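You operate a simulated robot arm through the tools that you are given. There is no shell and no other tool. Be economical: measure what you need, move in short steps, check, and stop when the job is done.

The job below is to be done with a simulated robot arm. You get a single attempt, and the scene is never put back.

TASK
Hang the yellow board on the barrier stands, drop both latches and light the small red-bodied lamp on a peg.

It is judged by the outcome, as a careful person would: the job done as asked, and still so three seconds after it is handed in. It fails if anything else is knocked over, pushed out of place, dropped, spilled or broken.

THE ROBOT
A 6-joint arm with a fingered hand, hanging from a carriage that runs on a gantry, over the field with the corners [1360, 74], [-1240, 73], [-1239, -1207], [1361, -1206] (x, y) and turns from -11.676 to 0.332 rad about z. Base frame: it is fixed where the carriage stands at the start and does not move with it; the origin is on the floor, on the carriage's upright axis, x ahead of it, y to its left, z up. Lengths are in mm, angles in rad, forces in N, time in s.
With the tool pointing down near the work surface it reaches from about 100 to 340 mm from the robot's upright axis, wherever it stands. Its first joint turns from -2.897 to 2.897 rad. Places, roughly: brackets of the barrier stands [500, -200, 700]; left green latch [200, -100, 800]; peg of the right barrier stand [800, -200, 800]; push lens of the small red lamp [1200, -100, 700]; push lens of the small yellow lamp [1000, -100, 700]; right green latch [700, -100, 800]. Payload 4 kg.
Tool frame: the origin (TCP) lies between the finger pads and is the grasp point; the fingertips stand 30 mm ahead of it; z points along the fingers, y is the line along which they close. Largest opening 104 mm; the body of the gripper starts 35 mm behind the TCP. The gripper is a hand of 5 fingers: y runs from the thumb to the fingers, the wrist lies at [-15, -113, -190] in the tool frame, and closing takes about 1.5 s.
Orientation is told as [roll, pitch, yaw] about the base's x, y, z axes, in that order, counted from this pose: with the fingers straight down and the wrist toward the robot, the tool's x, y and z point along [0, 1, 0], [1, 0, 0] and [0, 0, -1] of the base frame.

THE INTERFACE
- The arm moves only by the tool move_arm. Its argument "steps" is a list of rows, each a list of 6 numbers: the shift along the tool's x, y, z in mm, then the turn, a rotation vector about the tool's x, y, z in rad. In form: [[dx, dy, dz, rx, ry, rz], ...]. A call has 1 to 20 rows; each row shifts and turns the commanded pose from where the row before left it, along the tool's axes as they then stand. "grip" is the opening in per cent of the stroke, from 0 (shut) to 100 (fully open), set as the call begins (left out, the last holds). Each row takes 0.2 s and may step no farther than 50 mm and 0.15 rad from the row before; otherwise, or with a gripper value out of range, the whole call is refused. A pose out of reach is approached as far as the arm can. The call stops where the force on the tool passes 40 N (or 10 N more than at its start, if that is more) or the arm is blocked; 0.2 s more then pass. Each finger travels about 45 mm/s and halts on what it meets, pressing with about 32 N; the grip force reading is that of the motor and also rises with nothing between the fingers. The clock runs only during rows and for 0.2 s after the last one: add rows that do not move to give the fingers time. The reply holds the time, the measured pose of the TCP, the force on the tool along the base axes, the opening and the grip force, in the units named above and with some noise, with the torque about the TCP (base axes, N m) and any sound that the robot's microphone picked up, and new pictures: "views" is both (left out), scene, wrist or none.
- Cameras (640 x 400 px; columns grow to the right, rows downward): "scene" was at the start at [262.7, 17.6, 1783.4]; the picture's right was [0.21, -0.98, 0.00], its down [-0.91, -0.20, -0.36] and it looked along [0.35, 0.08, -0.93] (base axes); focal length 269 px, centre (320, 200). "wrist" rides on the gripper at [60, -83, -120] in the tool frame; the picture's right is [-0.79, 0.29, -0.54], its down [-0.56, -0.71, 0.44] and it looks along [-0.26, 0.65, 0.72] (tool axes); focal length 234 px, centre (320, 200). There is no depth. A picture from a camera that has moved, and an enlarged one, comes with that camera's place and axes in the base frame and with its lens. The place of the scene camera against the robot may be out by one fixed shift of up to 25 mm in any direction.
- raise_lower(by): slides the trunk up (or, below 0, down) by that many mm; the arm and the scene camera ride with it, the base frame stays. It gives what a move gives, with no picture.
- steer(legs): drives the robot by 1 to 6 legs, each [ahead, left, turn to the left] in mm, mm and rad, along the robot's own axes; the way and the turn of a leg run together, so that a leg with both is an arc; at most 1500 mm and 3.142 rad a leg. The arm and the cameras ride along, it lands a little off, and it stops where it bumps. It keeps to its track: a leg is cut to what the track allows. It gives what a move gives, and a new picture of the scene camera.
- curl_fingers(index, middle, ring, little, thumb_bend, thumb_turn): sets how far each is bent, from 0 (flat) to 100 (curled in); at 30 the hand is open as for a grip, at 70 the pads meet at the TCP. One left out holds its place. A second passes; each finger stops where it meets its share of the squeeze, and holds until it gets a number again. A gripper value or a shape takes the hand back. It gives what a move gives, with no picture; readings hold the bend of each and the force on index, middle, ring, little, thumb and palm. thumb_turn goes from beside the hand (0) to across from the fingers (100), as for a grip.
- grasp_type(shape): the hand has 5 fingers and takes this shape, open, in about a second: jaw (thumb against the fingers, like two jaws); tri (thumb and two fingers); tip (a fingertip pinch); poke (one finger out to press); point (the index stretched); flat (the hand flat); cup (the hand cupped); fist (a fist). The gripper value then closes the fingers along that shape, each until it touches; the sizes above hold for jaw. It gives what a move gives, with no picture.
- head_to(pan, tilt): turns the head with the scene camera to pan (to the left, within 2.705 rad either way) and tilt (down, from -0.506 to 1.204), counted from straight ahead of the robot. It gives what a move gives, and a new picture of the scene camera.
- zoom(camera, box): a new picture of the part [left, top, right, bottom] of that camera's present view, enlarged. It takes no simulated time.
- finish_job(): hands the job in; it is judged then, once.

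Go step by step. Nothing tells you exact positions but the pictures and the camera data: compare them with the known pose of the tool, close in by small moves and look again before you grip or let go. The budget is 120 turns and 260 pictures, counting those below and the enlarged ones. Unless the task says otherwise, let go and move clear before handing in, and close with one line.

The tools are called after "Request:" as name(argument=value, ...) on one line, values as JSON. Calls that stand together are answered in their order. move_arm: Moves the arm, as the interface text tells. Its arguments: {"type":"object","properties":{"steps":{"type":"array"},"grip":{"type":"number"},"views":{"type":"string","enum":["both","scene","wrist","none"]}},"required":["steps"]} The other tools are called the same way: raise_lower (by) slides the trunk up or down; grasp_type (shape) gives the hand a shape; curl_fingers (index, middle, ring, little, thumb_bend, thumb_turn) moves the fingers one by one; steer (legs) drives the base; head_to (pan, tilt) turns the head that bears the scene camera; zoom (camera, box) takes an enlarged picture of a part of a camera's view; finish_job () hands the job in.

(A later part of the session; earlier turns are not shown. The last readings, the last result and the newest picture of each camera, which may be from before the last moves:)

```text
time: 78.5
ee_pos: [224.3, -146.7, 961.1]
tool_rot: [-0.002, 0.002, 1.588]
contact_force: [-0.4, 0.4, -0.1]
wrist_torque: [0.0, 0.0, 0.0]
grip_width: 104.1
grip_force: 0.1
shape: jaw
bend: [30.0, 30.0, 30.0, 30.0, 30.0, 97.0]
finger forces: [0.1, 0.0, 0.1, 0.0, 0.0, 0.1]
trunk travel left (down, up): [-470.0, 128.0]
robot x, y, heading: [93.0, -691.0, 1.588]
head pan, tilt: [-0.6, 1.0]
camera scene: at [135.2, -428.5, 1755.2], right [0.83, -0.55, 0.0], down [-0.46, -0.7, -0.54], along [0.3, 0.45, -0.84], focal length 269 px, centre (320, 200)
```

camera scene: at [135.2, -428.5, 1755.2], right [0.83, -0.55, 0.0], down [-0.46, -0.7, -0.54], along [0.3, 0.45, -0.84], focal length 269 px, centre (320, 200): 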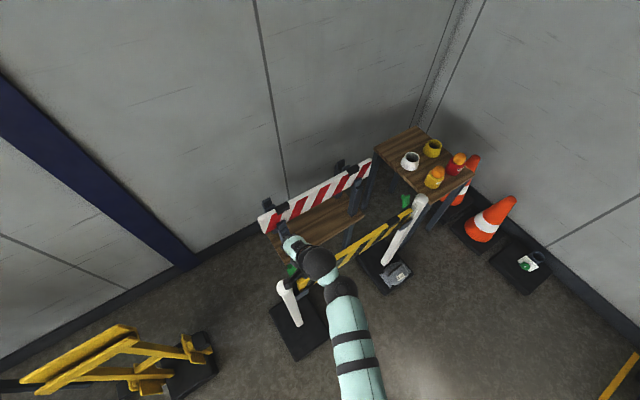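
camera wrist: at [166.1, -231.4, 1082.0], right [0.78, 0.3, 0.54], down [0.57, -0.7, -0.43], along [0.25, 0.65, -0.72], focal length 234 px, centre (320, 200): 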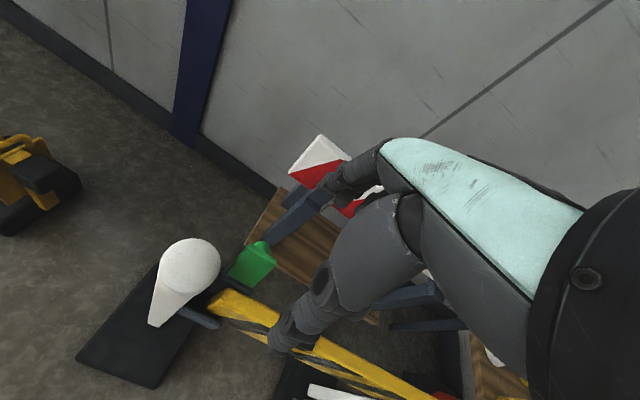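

The fingertip was riding on top of the knob. I'll straighten the fingers so that their vertical pads, not the tips, push the knob forward; first see where the straightened fingers end.

Request:
curl_fingers(index=5, middle=5, ring=5, little=5, thumb_bend=20, thumb_turn=100)

Request:
zoom(camera="wrist", box=[180, 100, 480, 380])

Request:
head_to(pan=0.3, tilt=0.7)

Request:
zoom(camera="scene", box=[330, 220, 510, 380])

```text
time: 79.5
ee_pos: [224.2, -147.2, 961.4]
tool_rot: [-0.002, 0.001, 1.586]
contact_force: [0.4, 0.8, -0.2]
wrist_torque: [-0.05, -0.01, 0.03]
grip_width: 144.6
grip_force: 0.0
shape: fingers
bend: [5.0, 5.0, 5.0, 5.0, 20.0, 97.0]
finger forces: [0.0, 0.1, 0.0, 0.0, 0.1, 0.1]
trunk travel left (down, up): [-470.0, 128.0]
robot x, y, heading: [92.6, -691.5, 1.589]
head pan, tilt: [-0.6, 1.0]
```

```text
1.43 times, centred on (330, 240) of wrist
camera zoom: at [166.4, -231.2, 1081.9], right [0.78, 0.3, 0.54], down [0.57, -0.7, -0.43], along [0.25, 0.65, -0.72], focal length 334 px, centre (306, 143)
```

zoom: 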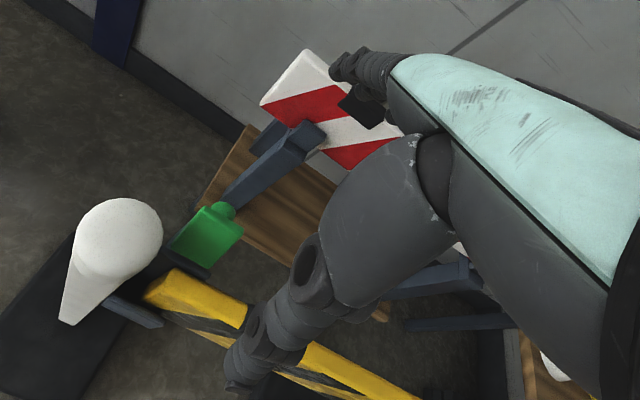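

```text
time: 80.7
ee_pos: [224.7, -146.6, 961.3]
tool_rot: [-0.002, 0.003, 1.585]
contact_force: [-0.8, 0.2, 0.6]
wrist_torque: [-0.05, 0.02, -0.02]
grip_width: 144.7
grip_force: 0.1
shape: fingers
bend: [5.0, 5.0, 5.0, 5.0, 20.0, 97.0]
finger forces: [0.0, 0.0, 0.1, 0.0, 0.0, 0.1]
trunk travel left (down, up): [-470.0, 128.0]
robot x, y, heading: [93.4, -691.7, 1.588]
head pan, tilt: [0.3, 0.7]
camera scene: at [70.4, -405.9, 1778.6], right [0.95, 0.31, 0.0], down [0.2, -0.61, -0.76], along [-0.24, 0.73, -0.64], focal length 269 px, centre (320, 200)
```

scene: 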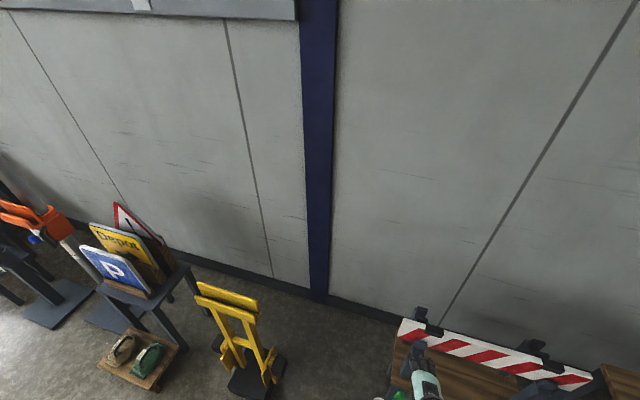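

```text
2.50 times, centred on (420, 300) of scene
camera zoom: at [70.4, -405.9, 1778.6], right [0.95, 0.31, 0.0], down [0.2, -0.61, -0.76], along [-0.24, 0.73, -0.64], focal length 673 px, centre (70, -50)
```

zoom: 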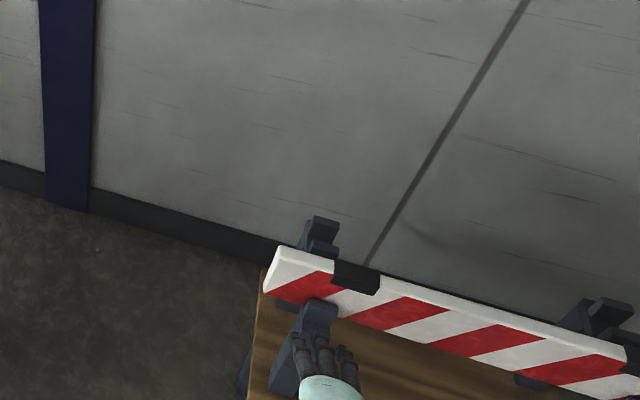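

With low bend, the fingers slope outward, hence the upward reaction. I'll use a ~55 % hook so that the pads face −y, go down behind the knob, and pull.

Request:
curl_fingers(index=55, middle=55, ring=55, little=55, thumb_bend=10, thumb_turn=100)

Request:
move_arm(steps=[[0, 43, 0, 0, 0, 0], [0, 0, 45, 0, 0, 0], [0, 0, 45, 0, 0, 0], [0, 0, 20, 0, 0, 0]], views="wrist")

Request:
zoom(camera="wrist", box=[180, 100, 480, 380])

Request:
head_to(pan=-0.1, tilt=1.2)

Request:
zoom(camera="scene", box=[290, 150, 430, 270])

```text
time: 81.7
ee_pos: [224.0, -145.9, 961.8]
tool_rot: [-0.001, 0.002, 1.586]
contact_force: [-0.6, 1.1, -0.4]
wrist_torque: [0.0, 0.02, 0.03]
grip_width: 87.3
grip_force: 0.0
shape: fingers
bend: [55.0, 55.0, 55.0, 55.0, 10.0, 96.0]
finger forces: [0.0, 0.0, 0.0, 0.1, 0.1, 0.1]
trunk travel left (down, up): [-470.0, 128.0]
robot x, y, heading: [95.0, -689.9, 1.583]
head pan, tilt: [0.3, 0.7]
```

```text
time: 82.7
ee_pos: [226.7, -102.6, 852.9]
tool_rot: [-0.002, 0.0, 1.586]
contact_force: [0.5, -1.1, 0.4]
wrist_torque: [0.03, -0.01, -0.01]
grip_width: 87.5
grip_force: 0.0
shape: fingers
bend: [55.0, 55.0, 55.0, 55.0, 10.0, 96.0]
finger forces: [0.0, 0.0, 0.0, 0.0, 0.0, 0.0]
trunk travel left (down, up): [-470.0, 128.0]
robot x, y, heading: [90.6, -691.4, 1.588]
head pan, tilt: [0.3, 0.7]
camera wrist: at [167.7, -186.7, 972.9], right [0.78, 0.3, 0.54], down [0.57, -0.7, -0.43], along [0.25, 0.65, -0.72], focal length 234 px, centre (320, 200)
```

wrist: 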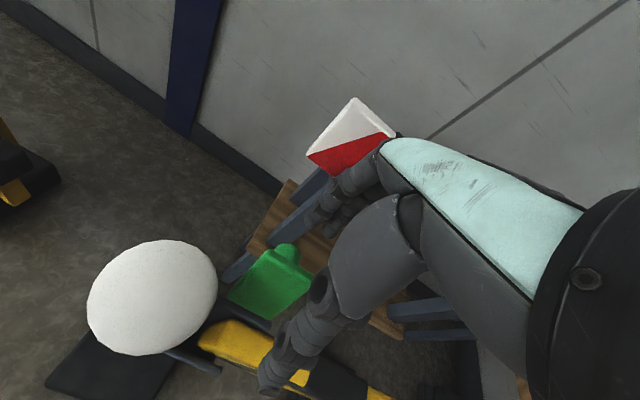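

```text
1.43 times, centred on (330, 240) of wrist
camera zoom: at [167.7, -186.7, 972.9], right [0.78, 0.3, 0.54], down [0.57, -0.7, -0.43], along [0.25, 0.65, -0.72], focal length 334 px, centre (306, 143)
```

zoom: 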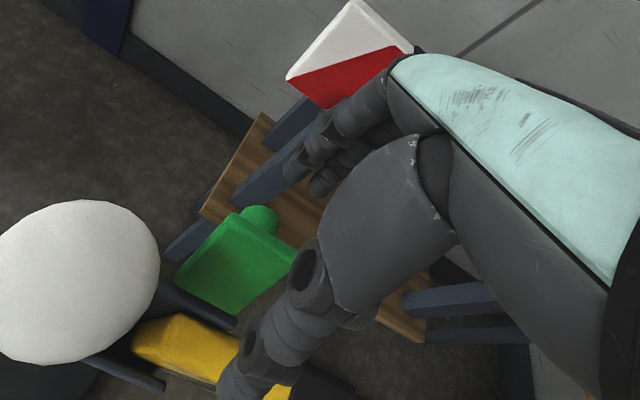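

```text
time: 83.6
ee_pos: [225.3, -102.4, 853.6]
tool_rot: [-0.001, 0.0, 1.587]
contact_force: [-0.6, 0.0, -0.2]
wrist_torque: [0.03, -0.02, -0.01]
grip_width: 87.4
grip_force: 0.1
shape: fingers
bend: [55.0, 55.0, 55.0, 55.0, 10.0, 96.0]
finger forces: [0.0, 0.0, 0.1, 0.0, 0.0, 0.0]
trunk travel left (down, up): [-470.0, 128.0]
robot x, y, heading: [92.5, -693.0, 1.585]
head pan, tilt: [-0.099, 1.201]
camera scene: at [101.4, -430.8, 1742.7], right [1.0, -0.08, 0.0], down [-0.08, -0.93, -0.36], along [0.03, 0.36, -0.93], focal length 269 px, centre (320, 200)
```

scene: 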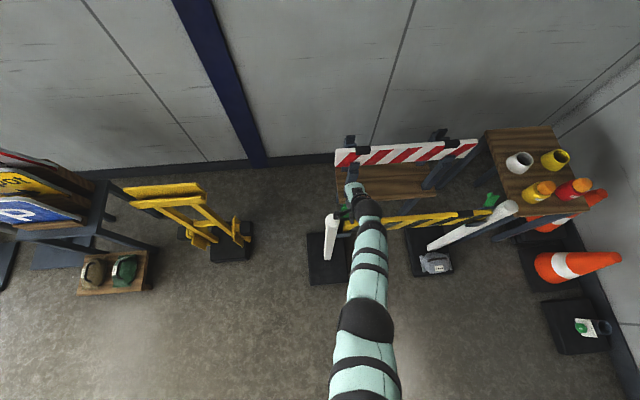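

```text
3.33 times, centred on (360, 210) of scene
camera zoom: at [101.4, -430.8, 1742.7], right [1.0, -0.08, 0.0], down [-0.08, -0.93, -0.36], along [0.03, 0.36, -0.93], focal length 898 px, centre (187, 167)
```

zoom: 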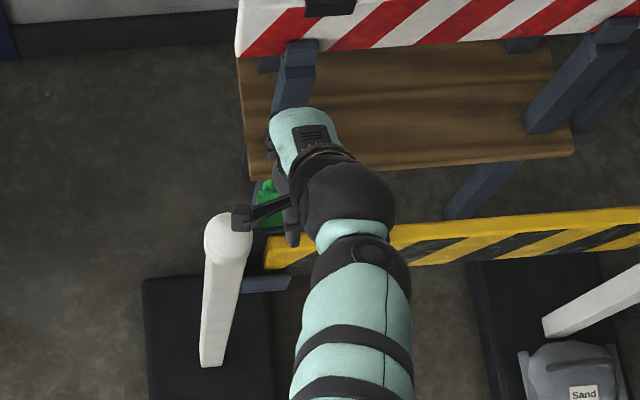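

Request:
move_arm(steps=[[0, 0, 12, 0, 0, 0], [0, 0, 13, 0, 0, 0], [0, -10, 0, 0, 0, 0], [0, -10, 0, 0, 0, 0], [0, -8, 0, 0, 0, 0]], views="wrist")

Request:
zoom(camera="wrist", box=[180, 100, 480, 380])

```text
time: 84.8
ee_pos: [223.1, -136.9, 832.9]
tool_rot: [0.001, 0.002, 1.583]
contact_force: [-0.2, 0.6, -0.2]
wrist_torque: [-0.02, 0.01, -0.04]
grip_width: 87.7
grip_force: 0.1
shape: fingers
bend: [55.0, 55.0, 55.0, 55.0, 10.0, 96.0]
finger forces: [0.0, 0.1, 0.0, 0.1, 0.1, 0.0]
out of reach, approached as far as the arm can: row 2
trunk travel left (down, up): [-470.0, 128.0]
robot x, y, heading: [93.4, -693.0, 1.587]
head pan, tilt: [-0.099, 1.201]
camera wrist: at [165.0, -221.6, 952.6], right [0.78, 0.3, 0.54], down [0.57, -0.7, -0.43], along [0.25, 0.65, -0.72], focal length 234 px, centre (320, 200)
```

wrist: 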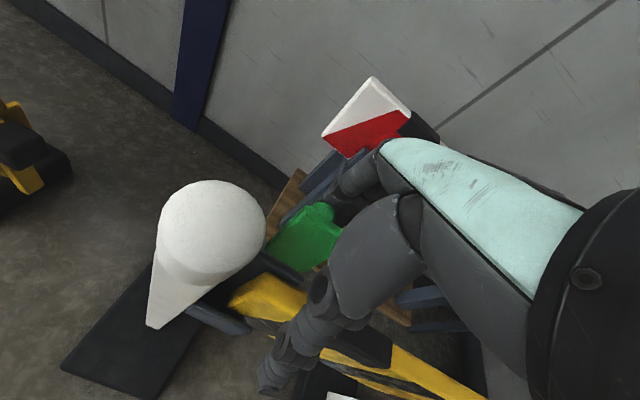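

```text
1.43 times, centred on (330, 240) of wrist
camera zoom: at [165.0, -221.6, 952.6], right [0.78, 0.3, 0.54], down [0.57, -0.7, -0.43], along [0.25, 0.65, -0.72], focal length 334 px, centre (306, 143)
```

zoom: 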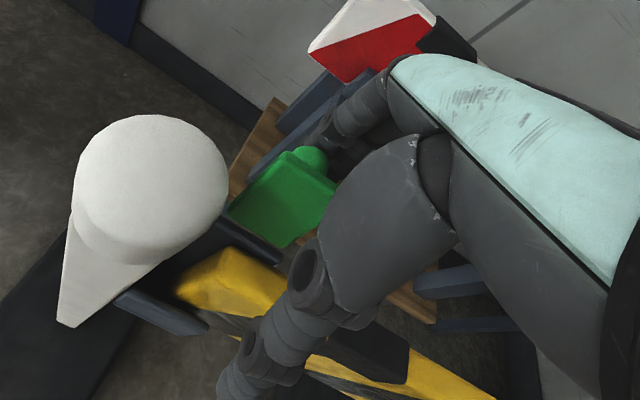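

The fingers are hooked behind the knob. Pulling.

Request:
move_arm(steps=[[0, -6, 0, 0, 0, 0], [0, -6, 0, 0, 0, 0], [0, -6, 0, 0, 0, 0], [0, -6, 0, 0, 0, 0], [0, -6, 0, 0, 0, 0], [0, -6, 0, 0, 0, 0]], views="wrist")

Request:
zoom(camera="wrist", box=[180, 100, 480, 380])

```text
time: 86.2
ee_pos: [224.0, -171.8, 831.4]
tool_rot: [-0.002, 0.002, 1.585]
contact_force: [1.0, -0.3, -0.2]
wrist_torque: [-0.04, 0.04, -0.01]
grip_width: 87.8
grip_force: 0.0
shape: fingers
bend: [55.0, 55.0, 55.0, 55.0, 10.0, 96.0]
finger forces: [0.1, 0.1, 0.0, 0.0, 0.1, 0.0]
trunk travel left (down, up): [-470.0, 128.0]
robot x, y, heading: [91.2, -692.1, 1.589]
head pan, tilt: [-0.099, 1.201]
camera wrist: at [165.7, -257.2, 952.2], right [0.78, 0.3, 0.54], down [0.57, -0.7, -0.43], along [0.25, 0.65, -0.72], focal length 234 px, centre (320, 200)
```

wrist: 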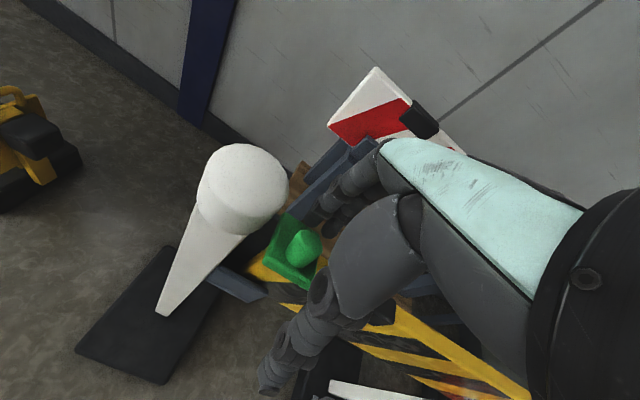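

```text
1.43 times, centred on (330, 240) of wrist
camera zoom: at [165.7, -257.2, 952.2], right [0.78, 0.3, 0.54], down [0.57, -0.7, -0.43], along [0.25, 0.65, -0.72], focal length 334 px, centre (306, 143)
```

zoom: 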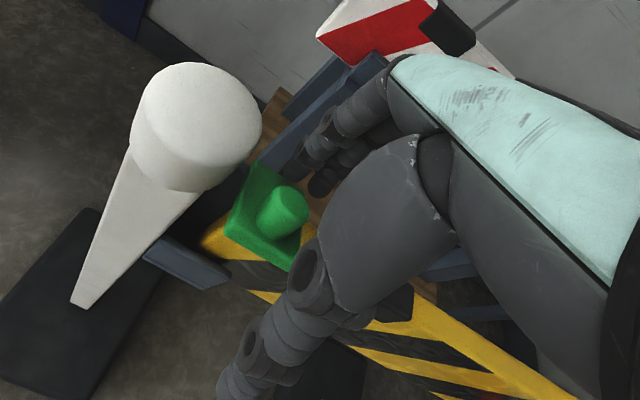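

The left latch has dropped over the board. Raising the hand and moving to the right latch, using the ring/little side so as to stay clear of the right post's cap.

Request:
raise_lower(by=110)

Request:
steer(legs=[[70, -486, 0]])

Request:
move_arm(steps=[[0, 0, 0, 0, 0, 0]], views="wrist")

Request:
zoom(camera="scene", box=[280, 150, 420, 270])

```text
time: 87.6
ee_pos: [224.5, -172.3, 942.5]
tool_rot: [-0.003, 0.003, 1.588]
contact_force: [0.4, -0.3, 0.0]
wrist_torque: [0.02, 0.02, -0.03]
grip_width: 87.4
grip_force: 0.1
shape: fingers
bend: [55.0, 55.0, 55.0, 55.0, 10.0, 96.0]
finger forces: [0.1, 0.0, 0.1, 0.1, 0.0, 0.1]
trunk travel left (down, up): [-580.0, 18.0]
robot x, y, heading: [88.2, -694.7, 1.587]
head pan, tilt: [-0.099, 1.201]
```

```text
time: 90.6
ee_pos: [719.5, -93.5, 942.7]
tool_rot: [0.0, 0.002, 1.587]
contact_force: [-0.3, -0.4, 0.2]
wrist_torque: [-0.01, -0.02, 0.05]
grip_width: 87.4
grip_force: 0.0
shape: fingers
bend: [55.0, 55.0, 55.0, 55.0, 10.0, 96.0]
finger forces: [0.0, 0.0, 0.0, 0.0, 0.0, 0.0]
trunk travel left (down, up): [-580.0, 18.0]
robot x, y, heading: [586.4, -612.9, 1.588]
head pan, tilt: [-0.099, 1.201]
camera scene: at [596.7, -352.9, 1852.6], right [1.0, -0.08, 0.0], down [-0.08, -0.93, -0.36], along [0.03, 0.36, -0.93], focal length 269 px, centre (320, 200)
```

scene: 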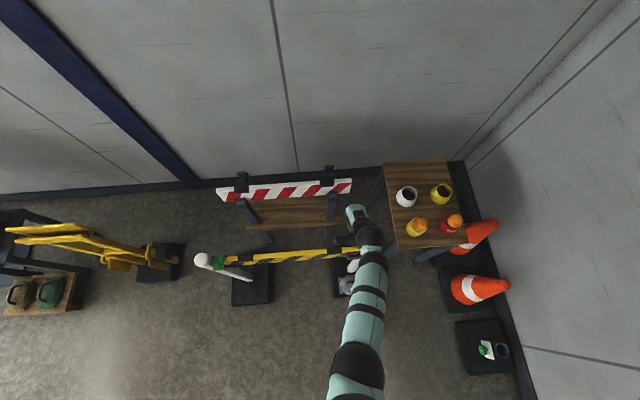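

```text
time: 91.0
ee_pos: [719.2, -94.8, 942.0]
tool_rot: [-0.003, 0.002, 1.589]
contact_force: [-0.4, -0.3, 0.4]
wrist_torque: [0.02, -0.02, 0.0]
grip_width: 87.5
grip_force: 0.0
shape: fingers
bend: [55.0, 55.0, 55.0, 55.0, 10.0, 96.0]
finger forces: [0.0, 0.0, 0.0, 0.1, 0.0, 0.0]
trunk travel left (down, up): [-580.0, 18.0]
robot x, y, heading: [586.2, -613.2, 1.586]
head pan, tilt: [-0.099, 1.201]
camera wrist: at [660.5, -178.9, 1062.2], right [0.78, 0.3, 0.54], down [0.57, -0.7, -0.43], along [0.25, 0.65, -0.72], focal length 234 px, centre (320, 200)
```

wrist: 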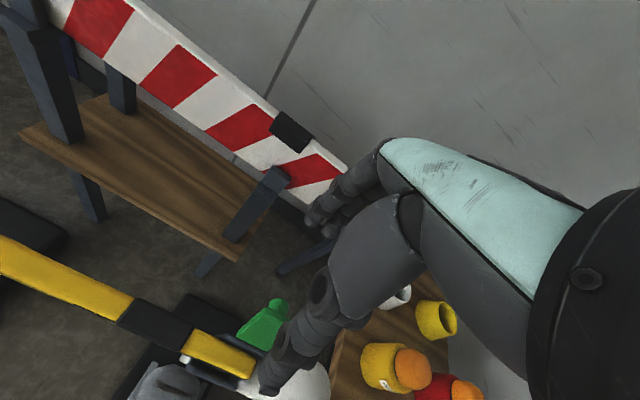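

```text
3.33 times, centred on (350, 210) of scene
camera zoom: at [596.7, -352.9, 1852.6], right [1.0, -0.08, 0.0], down [-0.08, -0.93, -0.36], along [0.03, 0.36, -0.93], focal length 898 px, centre (220, 167)
```

zoom: 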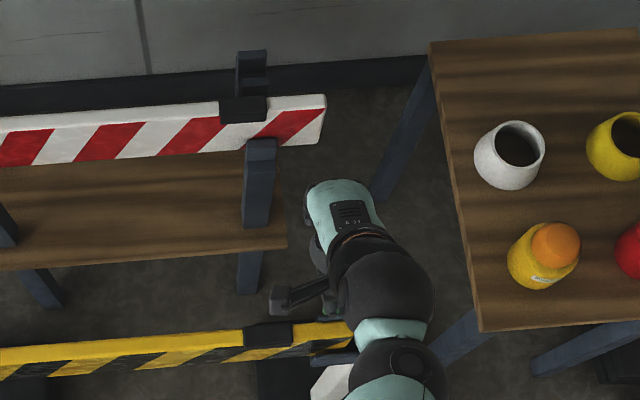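

The right knob is at about (741, -114); I'll shift 6 mm left and go down behind it.

Request:
move_arm(steps=[[6, 0, 0, 0, 0, 0]], views="none")

Request:
raise_lower(by=-110)

Request:
move_arm(steps=[[0, -10, 0, 0, 0, 0], [0, -10, 0, 0, 0, 0], [0, -8, 0, 0, 0, 0]], views="wrist")

Request:
zoom(camera="wrist", box=[180, 100, 480, 380])

```text
time: 91.4
ee_pos: [712.3, -93.4, 943.1]
tool_rot: [-0.002, 0.001, 1.587]
contact_force: [0.5, 0.4, -0.2]
wrist_torque: [0.03, 0.02, -0.02]
grip_width: 87.5
grip_force: 0.2
shape: fingers
bend: [55.0, 55.0, 55.0, 55.0, 10.0, 96.0]
finger forces: [0.1, 0.0, 0.1, 0.0, 0.0, 0.0]
trunk travel left (down, up): [-580.0, 18.0]
robot x, y, heading: [586.7, -614.7, 1.594]
head pan, tilt: [-0.099, 1.201]
```

```text
time: 92.8
ee_pos: [712.3, -93.1, 832.6]
tool_rot: [-0.002, 0.003, 1.588]
contact_force: [-0.7, -0.7, -0.3]
wrist_torque: [0.0, 0.0, -0.05]
grip_width: 87.6
grip_force: 0.0
shape: fingers
bend: [55.0, 55.0, 55.0, 55.0, 10.0, 96.0]
finger forces: [0.0, 0.0, 0.1, 0.0, 0.1, 0.1]
trunk travel left (down, up): [-470.0, 128.0]
robot x, y, heading: [588.1, -616.8, 1.589]
head pan, tilt: [-0.099, 1.201]
```

```text
time: 93.6
ee_pos: [713.5, -122.9, 832.7]
tool_rot: [-0.001, 0.002, 1.588]
contact_force: [-0.3, -0.8, -0.1]
wrist_torque: [0.01, 0.02, 0.01]
grip_width: 87.5
grip_force: 0.1
shape: fingers
bend: [55.0, 55.0, 55.0, 55.0, 10.0, 96.0]
finger forces: [0.1, 0.1, 0.1, 0.1, 0.1, 0.0]
trunk travel left (down, up): [-470.0, 128.0]
robot x, y, heading: [588.3, -617.4, 1.587]
head pan, tilt: [-0.099, 1.201]
camera wrist: at [655.4, -207.4, 952.7], right [0.78, 0.3, 0.54], down [0.57, -0.7, -0.43], along [0.25, 0.65, -0.72], focal length 234 px, centre (320, 200)
```

wrist: 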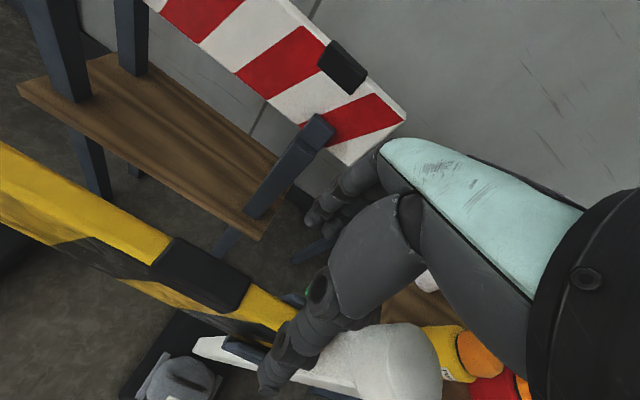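

```text
1.43 times, centred on (330, 240) of wrist
camera zoom: at [655.4, -207.4, 952.7], right [0.78, 0.3, 0.54], down [0.57, -0.7, -0.43], along [0.25, 0.65, -0.72], focal length 334 px, centre (306, 143)
```

zoom: 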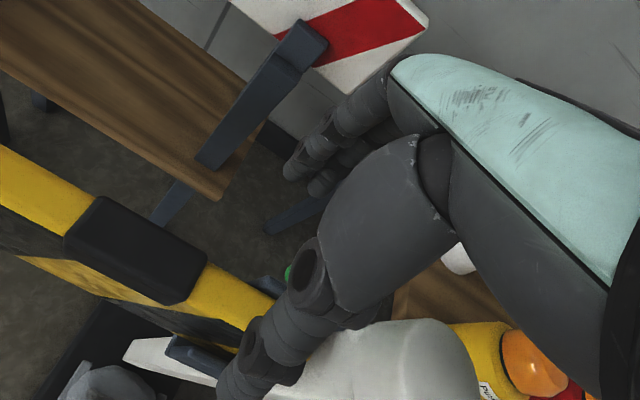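

Request:
move_arm(steps=[[0, -7, 0, 0, 0, 0], [0, -7, 0, 0, 0, 0], [0, -6, 0, 0, 0, 0], [0, -6, 0, 0, 0, 0], [0, -6, 0, 0, 0, 0], [0, -6, 0, 0, 0, 0], [0, -6, 0, 0, 0, 0], [0, -6, 0, 0, 0, 0]], views="wrist")

Request:
zoom(camera="wrist", box=[180, 100, 480, 380])

```text
time: 95.4
ee_pos: [715.8, -171.5, 832.6]
tool_rot: [0.0, 0.002, 1.588]
contact_force: [0.2, 0.2, 0.8]
wrist_torque: [-0.04, 0.01, 0.0]
grip_width: 87.7
grip_force: 0.0
shape: fingers
bend: [55.0, 55.0, 55.0, 55.0, 10.0, 96.0]
finger forces: [0.0, 0.1, 0.0, 0.0, 0.1, 0.0]
trunk travel left (down, up): [-470.0, 128.0]
robot x, y, heading: [589.7, -616.1, 1.585]
head pan, tilt: [-0.099, 1.201]
camera wrist: at [657.3, -256.6, 952.4], right [0.78, 0.3, 0.54], down [0.57, -0.7, -0.43], along [0.25, 0.65, -0.72], focal length 234 px, centre (320, 200)
```

wrist: 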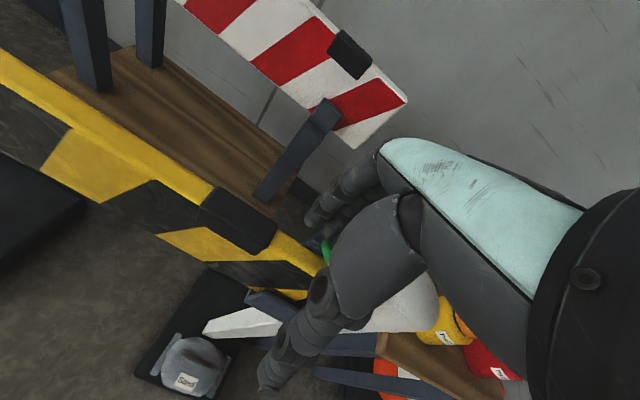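

```text
1.43 times, centred on (330, 240) of wrist
camera zoom: at [657.3, -256.6, 952.4], right [0.78, 0.3, 0.54], down [0.57, -0.7, -0.43], along [0.25, 0.65, -0.72], focal length 334 px, centre (306, 143)
```

zoom: 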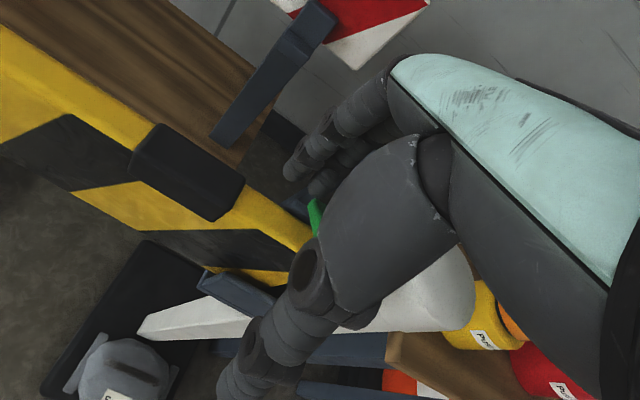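

Request:
raise_lower(by=120)

Request:
move_arm(steps=[[0, -10, 0, 0, 0, 0], [0, -10, 0, 0, 0, 0]], views="wrist")

Request:
zoom(camera="wrist", box=[200, 240, 360, 380])

```text
time: 96.9
ee_pos: [715.7, -171.6, 951.5]
tool_rot: [0.0, 0.001, 1.587]
contact_force: [0.1, -0.2, 0.3]
wrist_torque: [0.0, 0.0, 0.03]
grip_width: 87.5
grip_force: 0.0
shape: fingers
bend: [55.0, 55.0, 55.0, 55.0, 10.0, 96.0]
finger forces: [0.0, 0.0, 0.0, 0.0, 0.1, 0.0]
trunk travel left (down, up): [-590.0, 8.0]
robot x, y, heading: [585.7, -612.8, 1.591]
head pan, tilt: [-0.099, 1.201]
```

```text
time: 97.5
ee_pos: [715.4, -191.7, 951.0]
tool_rot: [-0.001, 0.002, 1.588]
contact_force: [0.3, -0.4, 0.0]
wrist_torque: [0.0, -0.05, 0.03]
grip_width: 87.3
grip_force: 0.0
shape: fingers
bend: [55.0, 55.0, 55.0, 55.0, 10.0, 96.0]
finger forces: [0.1, 0.1, 0.0, 0.1, 0.0, 0.0]
trunk travel left (down, up): [-590.0, 8.0]
robot x, y, heading: [585.6, -612.9, 1.586]
head pan, tilt: [-0.099, 1.201]
camera wrist: at [657.4, -276.6, 1072.2], right [0.78, 0.3, 0.54], down [0.57, -0.7, -0.43], along [0.25, 0.65, -0.72], focal length 234 px, centre (320, 200)
```

wrist: 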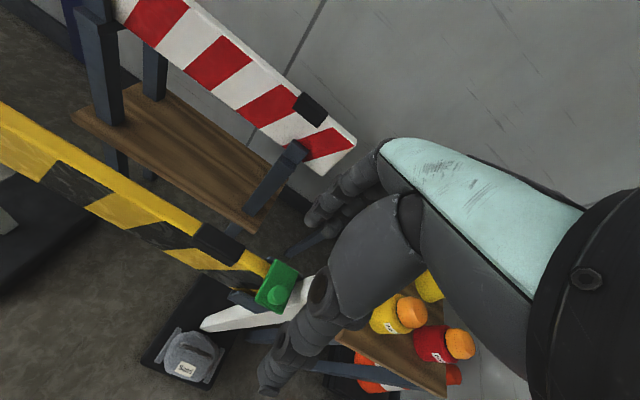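

```text
2.86 times, centred on (280, 310) of wrist
camera zoom: at [657.4, -276.6, 1072.2], right [0.78, 0.3, 0.54], down [0.57, -0.7, -0.43], along [0.25, 0.65, -0.72], focal length 669 px, centre (434, -114)
```

zoom: 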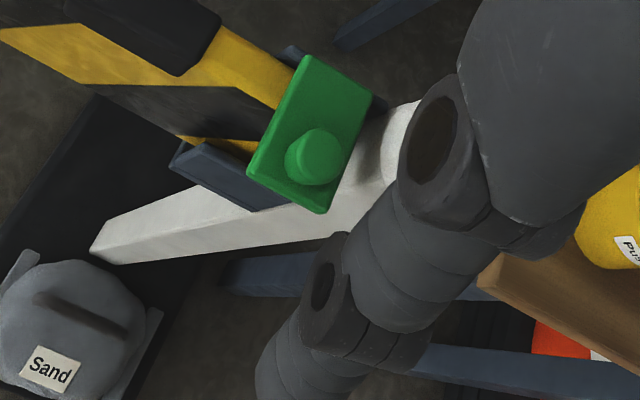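

Both latches are down. Now the red lamp: opening the hand and moving over the table for a closer look.

Request:
grasp_type(shape="jaw")

Request:
steer(legs=[[20, -400, 0]])

Request:
move_arm(steps=[[0, 0, 0, 0, 0, 0]], views="wrist")

Request:
zoom(camera="scene", box=[230, 170, 430, 290])

```text
time: 98.4
ee_pos: [716.7, -191.5, 952.5]
tool_rot: [-0.002, 0.001, 1.588]
contact_force: [0.0, 0.1, 1.3]
wrist_torque: [0.0, -0.01, -0.01]
grip_width: 104.0
grip_force: 0.1
shape: jaw
bend: [30.0, 30.0, 30.0, 30.0, 30.0, 97.0]
finger forces: [0.0, 0.0, 0.0, 0.0, 0.0, 0.0]
trunk travel left (down, up): [-590.0, 8.0]
robot x, y, heading: [590.3, -614.8, 1.589]
head pan, tilt: [-0.099, 1.201]
```

```text
time: 100.9
ee_pos: [1116.2, -165.0, 952.6]
tool_rot: [-0.002, 0.002, 1.585]
contact_force: [-0.2, 0.6, 0.1]
wrist_torque: [0.02, -0.03, 0.0]
grip_width: 104.2
grip_force: 0.0
shape: jaw
bend: [30.0, 30.0, 30.0, 30.0, 30.0, 97.0]
finger forces: [0.0, 0.0, 0.0, 0.1, 0.0, 0.1]
trunk travel left (down, up): [-590.0, 8.0]
robot x, y, heading: [987.4, -585.0, 1.59]
head pan, tilt: [-0.099, 1.201]
camera scene: at [997.1, -326.2, 1862.6], right [1.0, -0.08, 0.0], down [-0.08, -0.93, -0.36], along [0.03, 0.36, -0.93], focal length 269 px, centre (320, 200)
```

scene: 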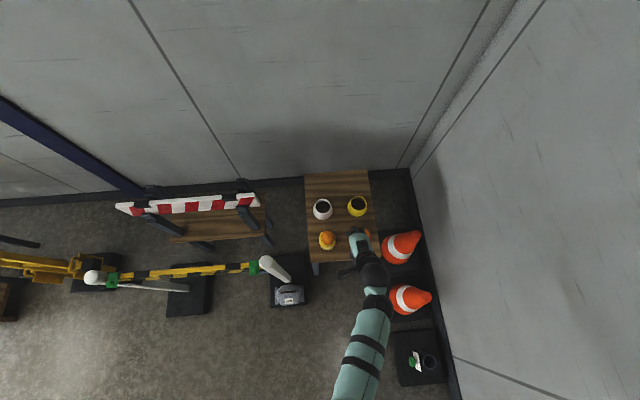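

```text
time: 101.3
ee_pos: [1116.4, -165.3, 951.6]
tool_rot: [-0.002, 0.001, 1.585]
contact_force: [-0.5, -0.3, -1.1]
wrist_torque: [0.02, 0.02, -0.03]
grip_width: 103.9
grip_force: 0.2
shape: jaw
bend: [30.0, 30.0, 30.0, 30.0, 30.0, 97.0]
finger forces: [0.1, 0.0, 0.1, 0.0, 0.0, 0.0]
trunk travel left (down, up): [-590.0, 8.0]
robot x, y, heading: [988.9, -588.1, 1.583]
head pan, tilt: [-0.099, 1.201]
camera wrist: at [1058.2, -250.0, 1072.2], right [0.78, 0.3, 0.54], down [0.57, -0.7, -0.43], along [0.25, 0.65, -0.72], focal length 234 px, centre (320, 200)
```

wrist: 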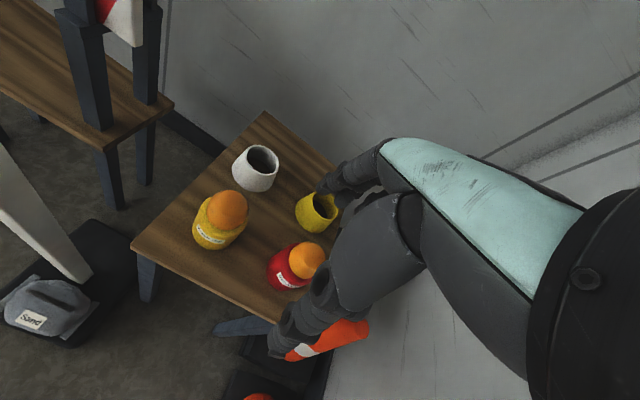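

```text
3.20 times, centred on (330, 230) of scene
camera zoom: at [997.1, -326.2, 1862.6], right [1.0, -0.08, 0.0], down [-0.08, -0.93, -0.36], along [0.03, 0.36, -0.93], focal length 862 px, centre (288, 104)
```

zoom: 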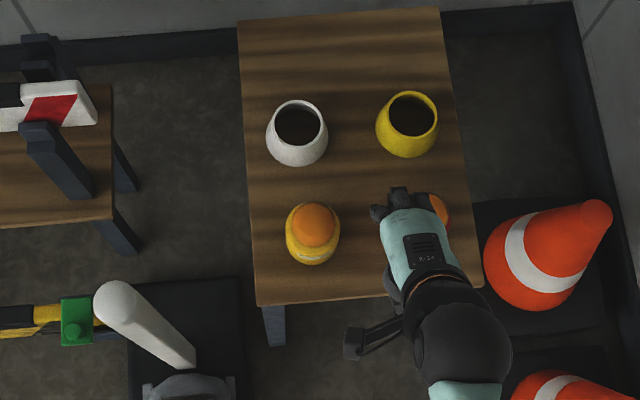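

Request:
zoom(camera="wrist", box=[180, 170, 340, 310])

Request:
steer(legs=[[0, -85, 0]])

Request:
raise_lower(by=-90)

Request:
move_arm(steps=[[0, 0, 0, 0, 0, 0]], views="wrist")

Request:
zoom(camera="wrist", box=[120, 130, 320, 310])

```text
2.86 times, centred on (260, 240) of wrist
camera zoom: at [1058.2, -250.0, 1072.2], right [0.78, 0.3, 0.54], down [0.57, -0.7, -0.43], along [0.25, 0.65, -0.72], focal length 669 px, centre (491, 86)
```

zoom: 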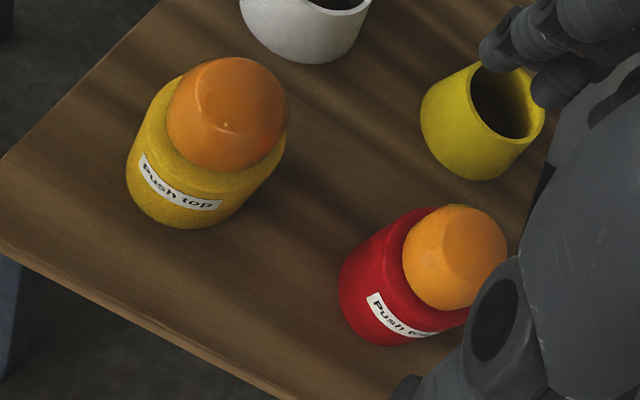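

```text
time: 102.4
ee_pos: [1201.0, -165.2, 951.1]
tool_rot: [-0.001, 0.001, 1.583]
contact_force: [0.0, -0.8, -0.6]
wrist_torque: [0.04, 0.0, 0.01]
grip_width: 103.5
grip_force: 0.0
shape: jaw
bend: [30.0, 30.0, 30.0, 30.0, 30.0, 97.0]
finger forces: [0.0, 0.0, 0.0, 0.0, 0.1, 0.0]
trunk travel left (down, up): [-590.0, 8.0]
robot x, y, heading: [1070.2, -588.0, 1.587]
head pan, tilt: [-0.099, 1.201]
camera scene: at [1080.7, -325.1, 1862.6], right [1.0, -0.09, 0.0], down [-0.08, -0.93, -0.36], along [0.03, 0.36, -0.93], focal length 269 px, centre (320, 200)
```

scene: 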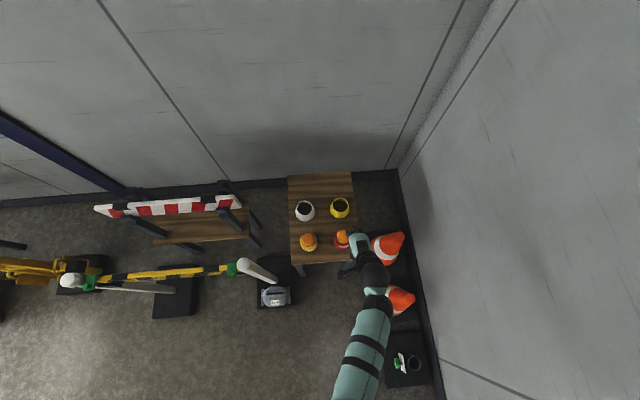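

```text
time: 103.6
ee_pos: [1199.1, -164.1, 862.4]
tool_rot: [-0.002, 0.003, 1.583]
contact_force: [0.6, -0.5, -0.5]
wrist_torque: [-0.04, 0.02, 0.0]
grip_width: 104.0
grip_force: 0.0
shape: jaw
bend: [30.0, 30.0, 30.0, 30.0, 30.0, 97.0]
finger forces: [0.1, 0.0, 0.0, 0.1, 0.0, 0.0]
trunk travel left (down, up): [-500.0, 98.0]
robot x, y, heading: [1066.8, -588.8, 1.58]
head pan, tilt: [-0.099, 1.201]
```

```text
time: 104.0
ee_pos: [1201.0, -164.3, 861.6]
tool_rot: [-0.003, 0.001, 1.582]
contact_force: [0.6, 0.3, -0.2]
wrist_torque: [0.01, 0.01, -0.02]
grip_width: 103.8
grip_force: 0.1
shape: jaw
bend: [30.0, 30.0, 30.0, 30.0, 30.0, 97.0]
finger forces: [0.1, 0.1, 0.0, 0.1, 0.1, 0.0]
trunk travel left (down, up): [-500.0, 98.0]
robot x, y, heading: [1069.4, -589.0, 1.583]
head pan, tilt: [-0.099, 1.201]
camera wrist: at [1141.9, -249.0, 982.1], right [0.78, 0.3, 0.54], down [0.57, -0.7, -0.43], along [0.25, 0.65, -0.72], focal length 234 px, centre (320, 200)
```

wrist: 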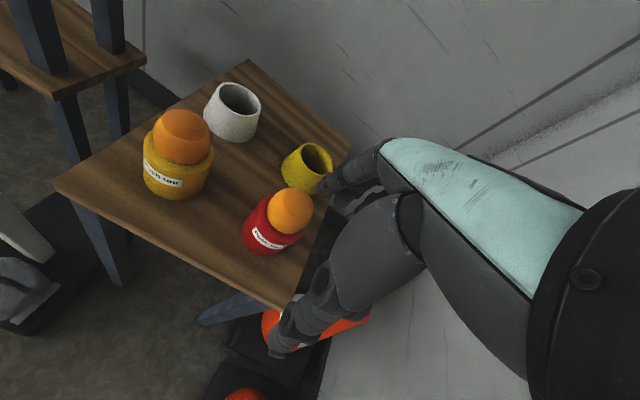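

```text
2.22 times, centred on (220, 220) of wrist
camera zoom: at [1141.9, -249.0, 982.1], right [0.78, 0.3, 0.54], down [0.57, -0.7, -0.43], along [0.25, 0.65, -0.72], focal length 520 px, centre (542, 156)
```

zoom: 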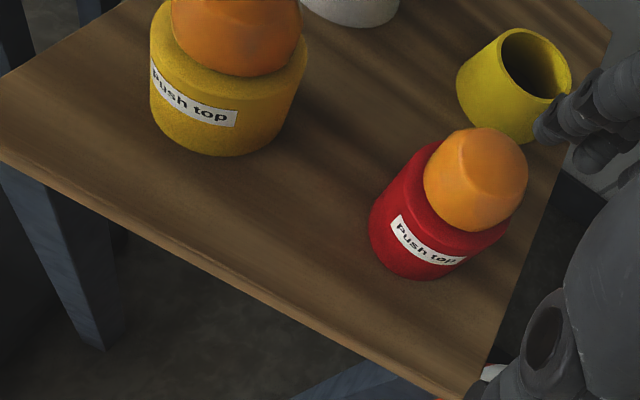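

The red lamp's lens is centred near (1196, -72, 738); body 80 mm wide, z 650–710. I'll grip it by the lens sides with a thumb-and-two-finger shape. Checking the shape first, then moving above it.

Request:
grasp_type(shape="tri")

Request:
move_arm(steps=[[2, 45, 0, 0, 0, 0.01], [2, 45, 0, 0, 0, 0], [0, 0, 0, 0, 0, 0]], views="wrist")

Request:
zoom(camera="wrist", box=[180, 100, 480, 380])

Request:
head_to(pan=0.4, tilt=1.0)

```text
time: 104.9
ee_pos: [1200.5, -163.5, 862.6]
tool_rot: [-0.001, 0.002, 1.583]
contact_force: [0.2, 0.1, 0.0]
wrist_torque: [0.01, -0.01, 0.04]
grip_width: 104.0
grip_force: 0.1
shape: tri
bend: [30.0, 30.0, 99.0, 99.0, 30.0, 97.0]
finger forces: [0.0, 0.1, 0.0, 0.0, 0.0, 0.1]
trunk travel left (down, up): [-500.0, 98.0]
robot x, y, heading: [1070.3, -587.7, 1.578]
head pan, tilt: [-0.099, 1.201]
```

```text
time: 105.7
ee_pos: [1193.5, -73.8, 862.2]
tool_rot: [-0.002, 0.002, 1.572]
contact_force: [-0.3, 0.8, -0.2]
wrist_torque: [0.0, -0.04, -0.01]
grip_width: 104.0
grip_force: 0.0
shape: tri
bend: [30.0, 30.0, 99.0, 99.0, 30.0, 97.0]
finger forces: [0.0, 0.0, 0.0, 0.0, 0.0, 0.1]
trunk travel left (down, up): [-500.0, 98.0]
robot x, y, heading: [1074.8, -587.5, 1.582]
head pan, tilt: [-0.099, 1.201]
camera wrist: at [1135.1, -156.5, 982.5], right [0.79, 0.29, 0.54], down [0.56, -0.71, -0.43], along [0.26, 0.65, -0.72], focal length 234 px, centre (320, 200)
```

wrist: 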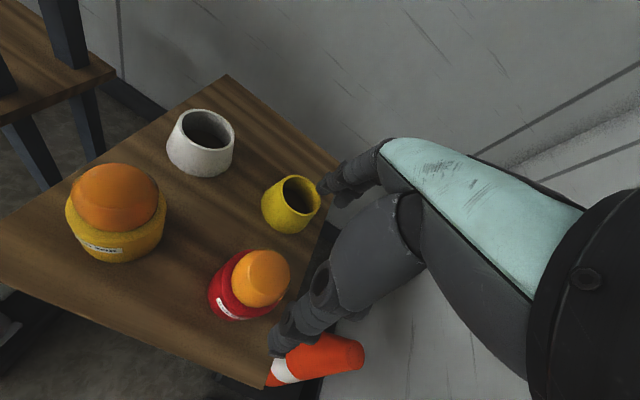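

```text
1.43 times, centred on (330, 240) of wrist
camera zoom: at [1135.1, -156.5, 982.5], right [0.79, 0.29, 0.54], down [0.56, -0.71, -0.43], along [0.26, 0.65, -0.72], focal length 334 px, centre (306, 143)
```

zoom: 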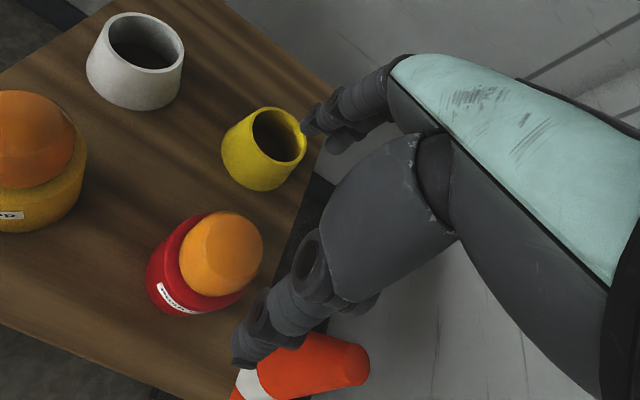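

```text
time: 106.6
ee_pos: [1194.5, -72.5, 862.3]
tool_rot: [-0.004, 0.001, 1.572]
contact_force: [0.4, 0.3, -0.5]
wrist_torque: [-0.01, -0.02, 0.01]
grip_width: 103.9
grip_force: 0.0
shape: tri
bend: [30.0, 30.0, 99.0, 99.0, 30.0, 97.0]
finger forces: [0.0, 0.0, 0.0, 0.1, 0.1, 0.0]
trunk travel left (down, up): [-500.0, 98.0]
robot x, y, heading: [1070.1, -589.9, 1.58]
head pan, tilt: [0.4, 1.0]
camera scene: at [1048.0, -317.0, 1785.2], right [0.92, 0.4, 0.0], down [0.34, -0.77, -0.54], along [-0.22, 0.49, -0.84], focal length 269 px, centre (320, 200)
```

scene: 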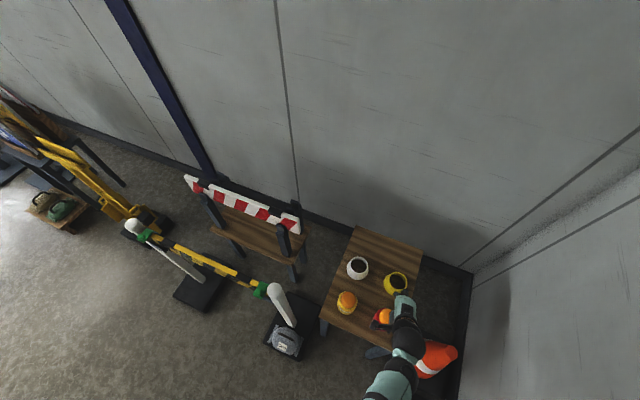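

Request:
raise_lower(by=-90)

Request:
move_arm(steps=[[-4, 0, 5, 0, 0, 0], [0, 0, 5, 0, 0, 0]], views="both")

Request:
zoom(camera="wrist", box=[180, 100, 480, 380])

Request:
zoom(camera="scene", box=[310, 230, 450, 370])

```text
time: 107.9
ee_pos: [1194.0, -73.7, 773.3]
tool_rot: [-0.002, 0.001, 1.573]
contact_force: [1.6, -1.0, 0.5]
wrist_torque: [0.05, 0.01, 0.02]
grip_width: 103.7
grip_force: 0.1
shape: tri
bend: [30.0, 30.0, 99.0, 99.0, 30.0, 97.0]
finger forces: [0.0, 0.0, 0.0, 0.0, 0.0, 0.0]
trunk travel left (down, up): [-410.0, 188.0]
robot x, y, heading: [1070.4, -588.1, 1.577]
head pan, tilt: [0.4, 1.0]
```

```text
time: 108.5
ee_pos: [1199.8, -72.9, 762.1]
tool_rot: [-0.003, 0.0, 1.572]
contact_force: [0.5, 0.7, 0.5]
wrist_torque: [0.0, 0.02, 0.04]
grip_width: 103.9
grip_force: 0.1
shape: tri
bend: [30.0, 30.0, 99.0, 99.0, 30.0, 97.0]
finger forces: [0.0, 0.1, 0.0, 0.1, 0.0, 0.0]
trunk travel left (down, up): [-410.0, 188.0]
robot x, y, heading: [1072.1, -587.2, 1.582]
head pan, tilt: [0.4, 1.0]
camera scene: at [1047.9, -317.0, 1695.2], right [0.92, 0.4, 0.0], down [0.34, -0.77, -0.54], along [-0.22, 0.49, -0.84], focal length 269 px, centre (320, 200)
camera wrist: at [1140.2, -157.1, 882.2], right [0.79, 0.29, 0.54], down [0.56, -0.7, -0.43], along [0.26, 0.65, -0.72], focal length 234 px, centre (320, 200)
```

scene: 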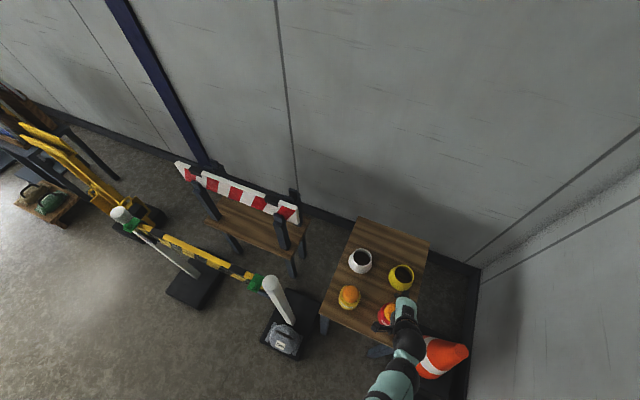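
wrist: 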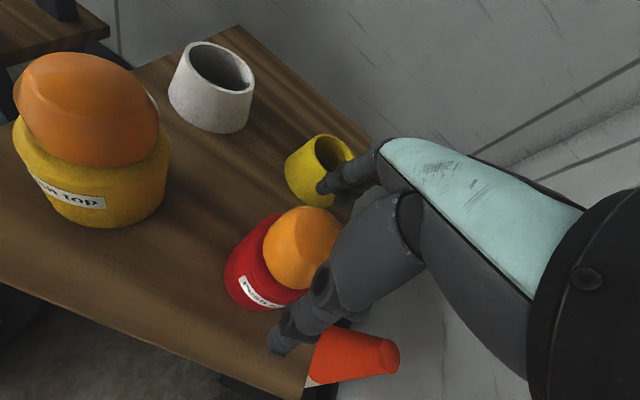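

```text
1.43 times, centred on (330, 240) of wrist
camera zoom: at [1140.2, -157.1, 882.2], right [0.79, 0.29, 0.54], down [0.56, -0.7, -0.43], along [0.26, 0.65, -0.72], focal length 334 px, centre (306, 143)
```

zoom: 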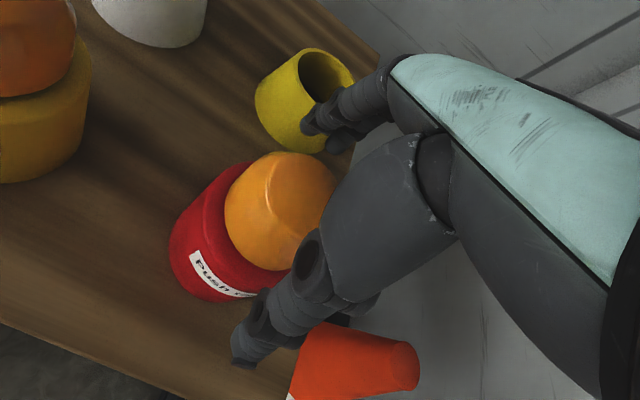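

```text
2.86 times, centred on (380, 300) of scene
camera zoom: at [1047.9, -317.0, 1695.2], right [0.92, 0.4, 0.0], down [0.34, -0.77, -0.54], along [-0.22, 0.49, -0.84], focal length 770 px, centre (149, -86)
```

zoom: 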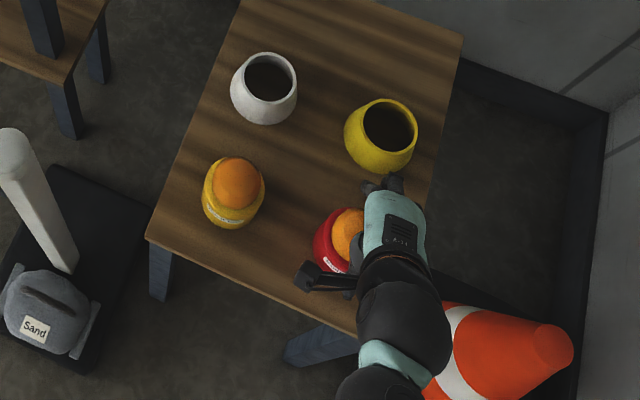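

Request:
move_arm(steps=[[2, 0, 5, 0, 0, 0], [0, 0, 5, 0, 0, 0], [0, 0, 4, 0, 0, 0]], views="none")

Request:
move_arm(steps=[[0, 0, 0, 0, 0, 0], [0, 0, 0, 0, 0, 0], [0, 0, 0, 0, 0, 0], [0, 0, 0, 0, 0, 0], [0, 0, 0, 0, 0, 0], [0, 0, 0, 0, 0, 0], [0, 0, 0, 0, 0, 0], [0, 0, 0, 0, 0, 0]], grip=0, views="wrist")

Request:
zoom(camera="wrist", box=[180, 100, 480, 380])

```text
time: 109.3
ee_pos: [1197.2, -73.1, 748.8]
tool_rot: [-0.003, 0.0, 1.573]
contact_force: [-0.3, 0.0, -0.2]
wrist_torque: [-0.01, 0.02, -0.03]
grip_width: 104.1
grip_force: 0.0
shape: tri
bend: [30.0, 30.0, 99.0, 99.0, 30.0, 97.0]
finger forces: [0.0, 0.0, 0.0, 0.0, 0.0, 0.0]
trunk travel left (down, up): [-410.0, 188.0]
robot x, y, heading: [1071.4, -587.7, 1.576]
head pan, tilt: [0.4, 1.0]
```

```text
time: 111.1
ee_pos: [1197.6, -72.6, 748.6]
tool_rot: [-0.003, 0.002, 1.573]
contact_force: [-0.2, -0.3, 5.4]
wrist_torque: [0.25, -0.02, -0.01]
grip_width: 54.3
grip_force: 32.2
shape: tri
bend: [74.0, 41.0, 100.0, 100.0, 71.0, 100.0]
finger forces: [13.8, 15.0, 0.0, 0.1, 28.1, 0.1]
trunk travel left (down, up): [-410.0, 188.0]
robot x, y, heading: [1071.2, -588.7, 1.58]
head pan, tilt: [0.4, 1.0]
camera wrist: at [1138.1, -156.5, 868.4], right [0.79, 0.29, 0.54], down [0.56, -0.7, -0.43], along [0.26, 0.65, -0.72], focal length 234 px, centre (320, 200)
```

wrist: 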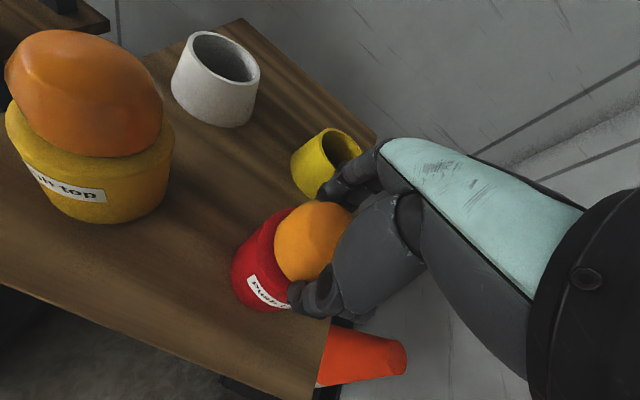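

```text
1.43 times, centred on (330, 240) of wrist
camera zoom: at [1138.1, -156.5, 868.4], right [0.79, 0.29, 0.54], down [0.56, -0.7, -0.43], along [0.26, 0.65, -0.72], focal length 334 px, centre (306, 143)
```

zoom: 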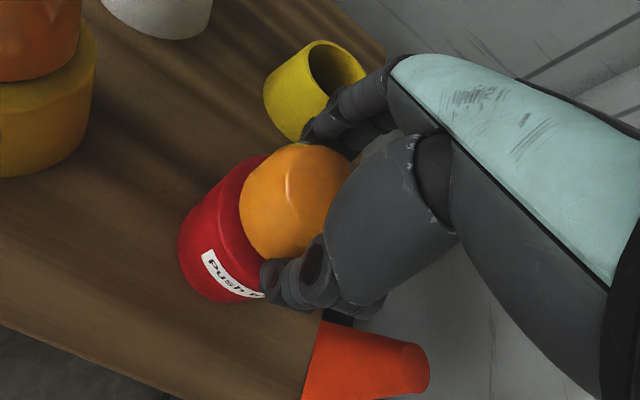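

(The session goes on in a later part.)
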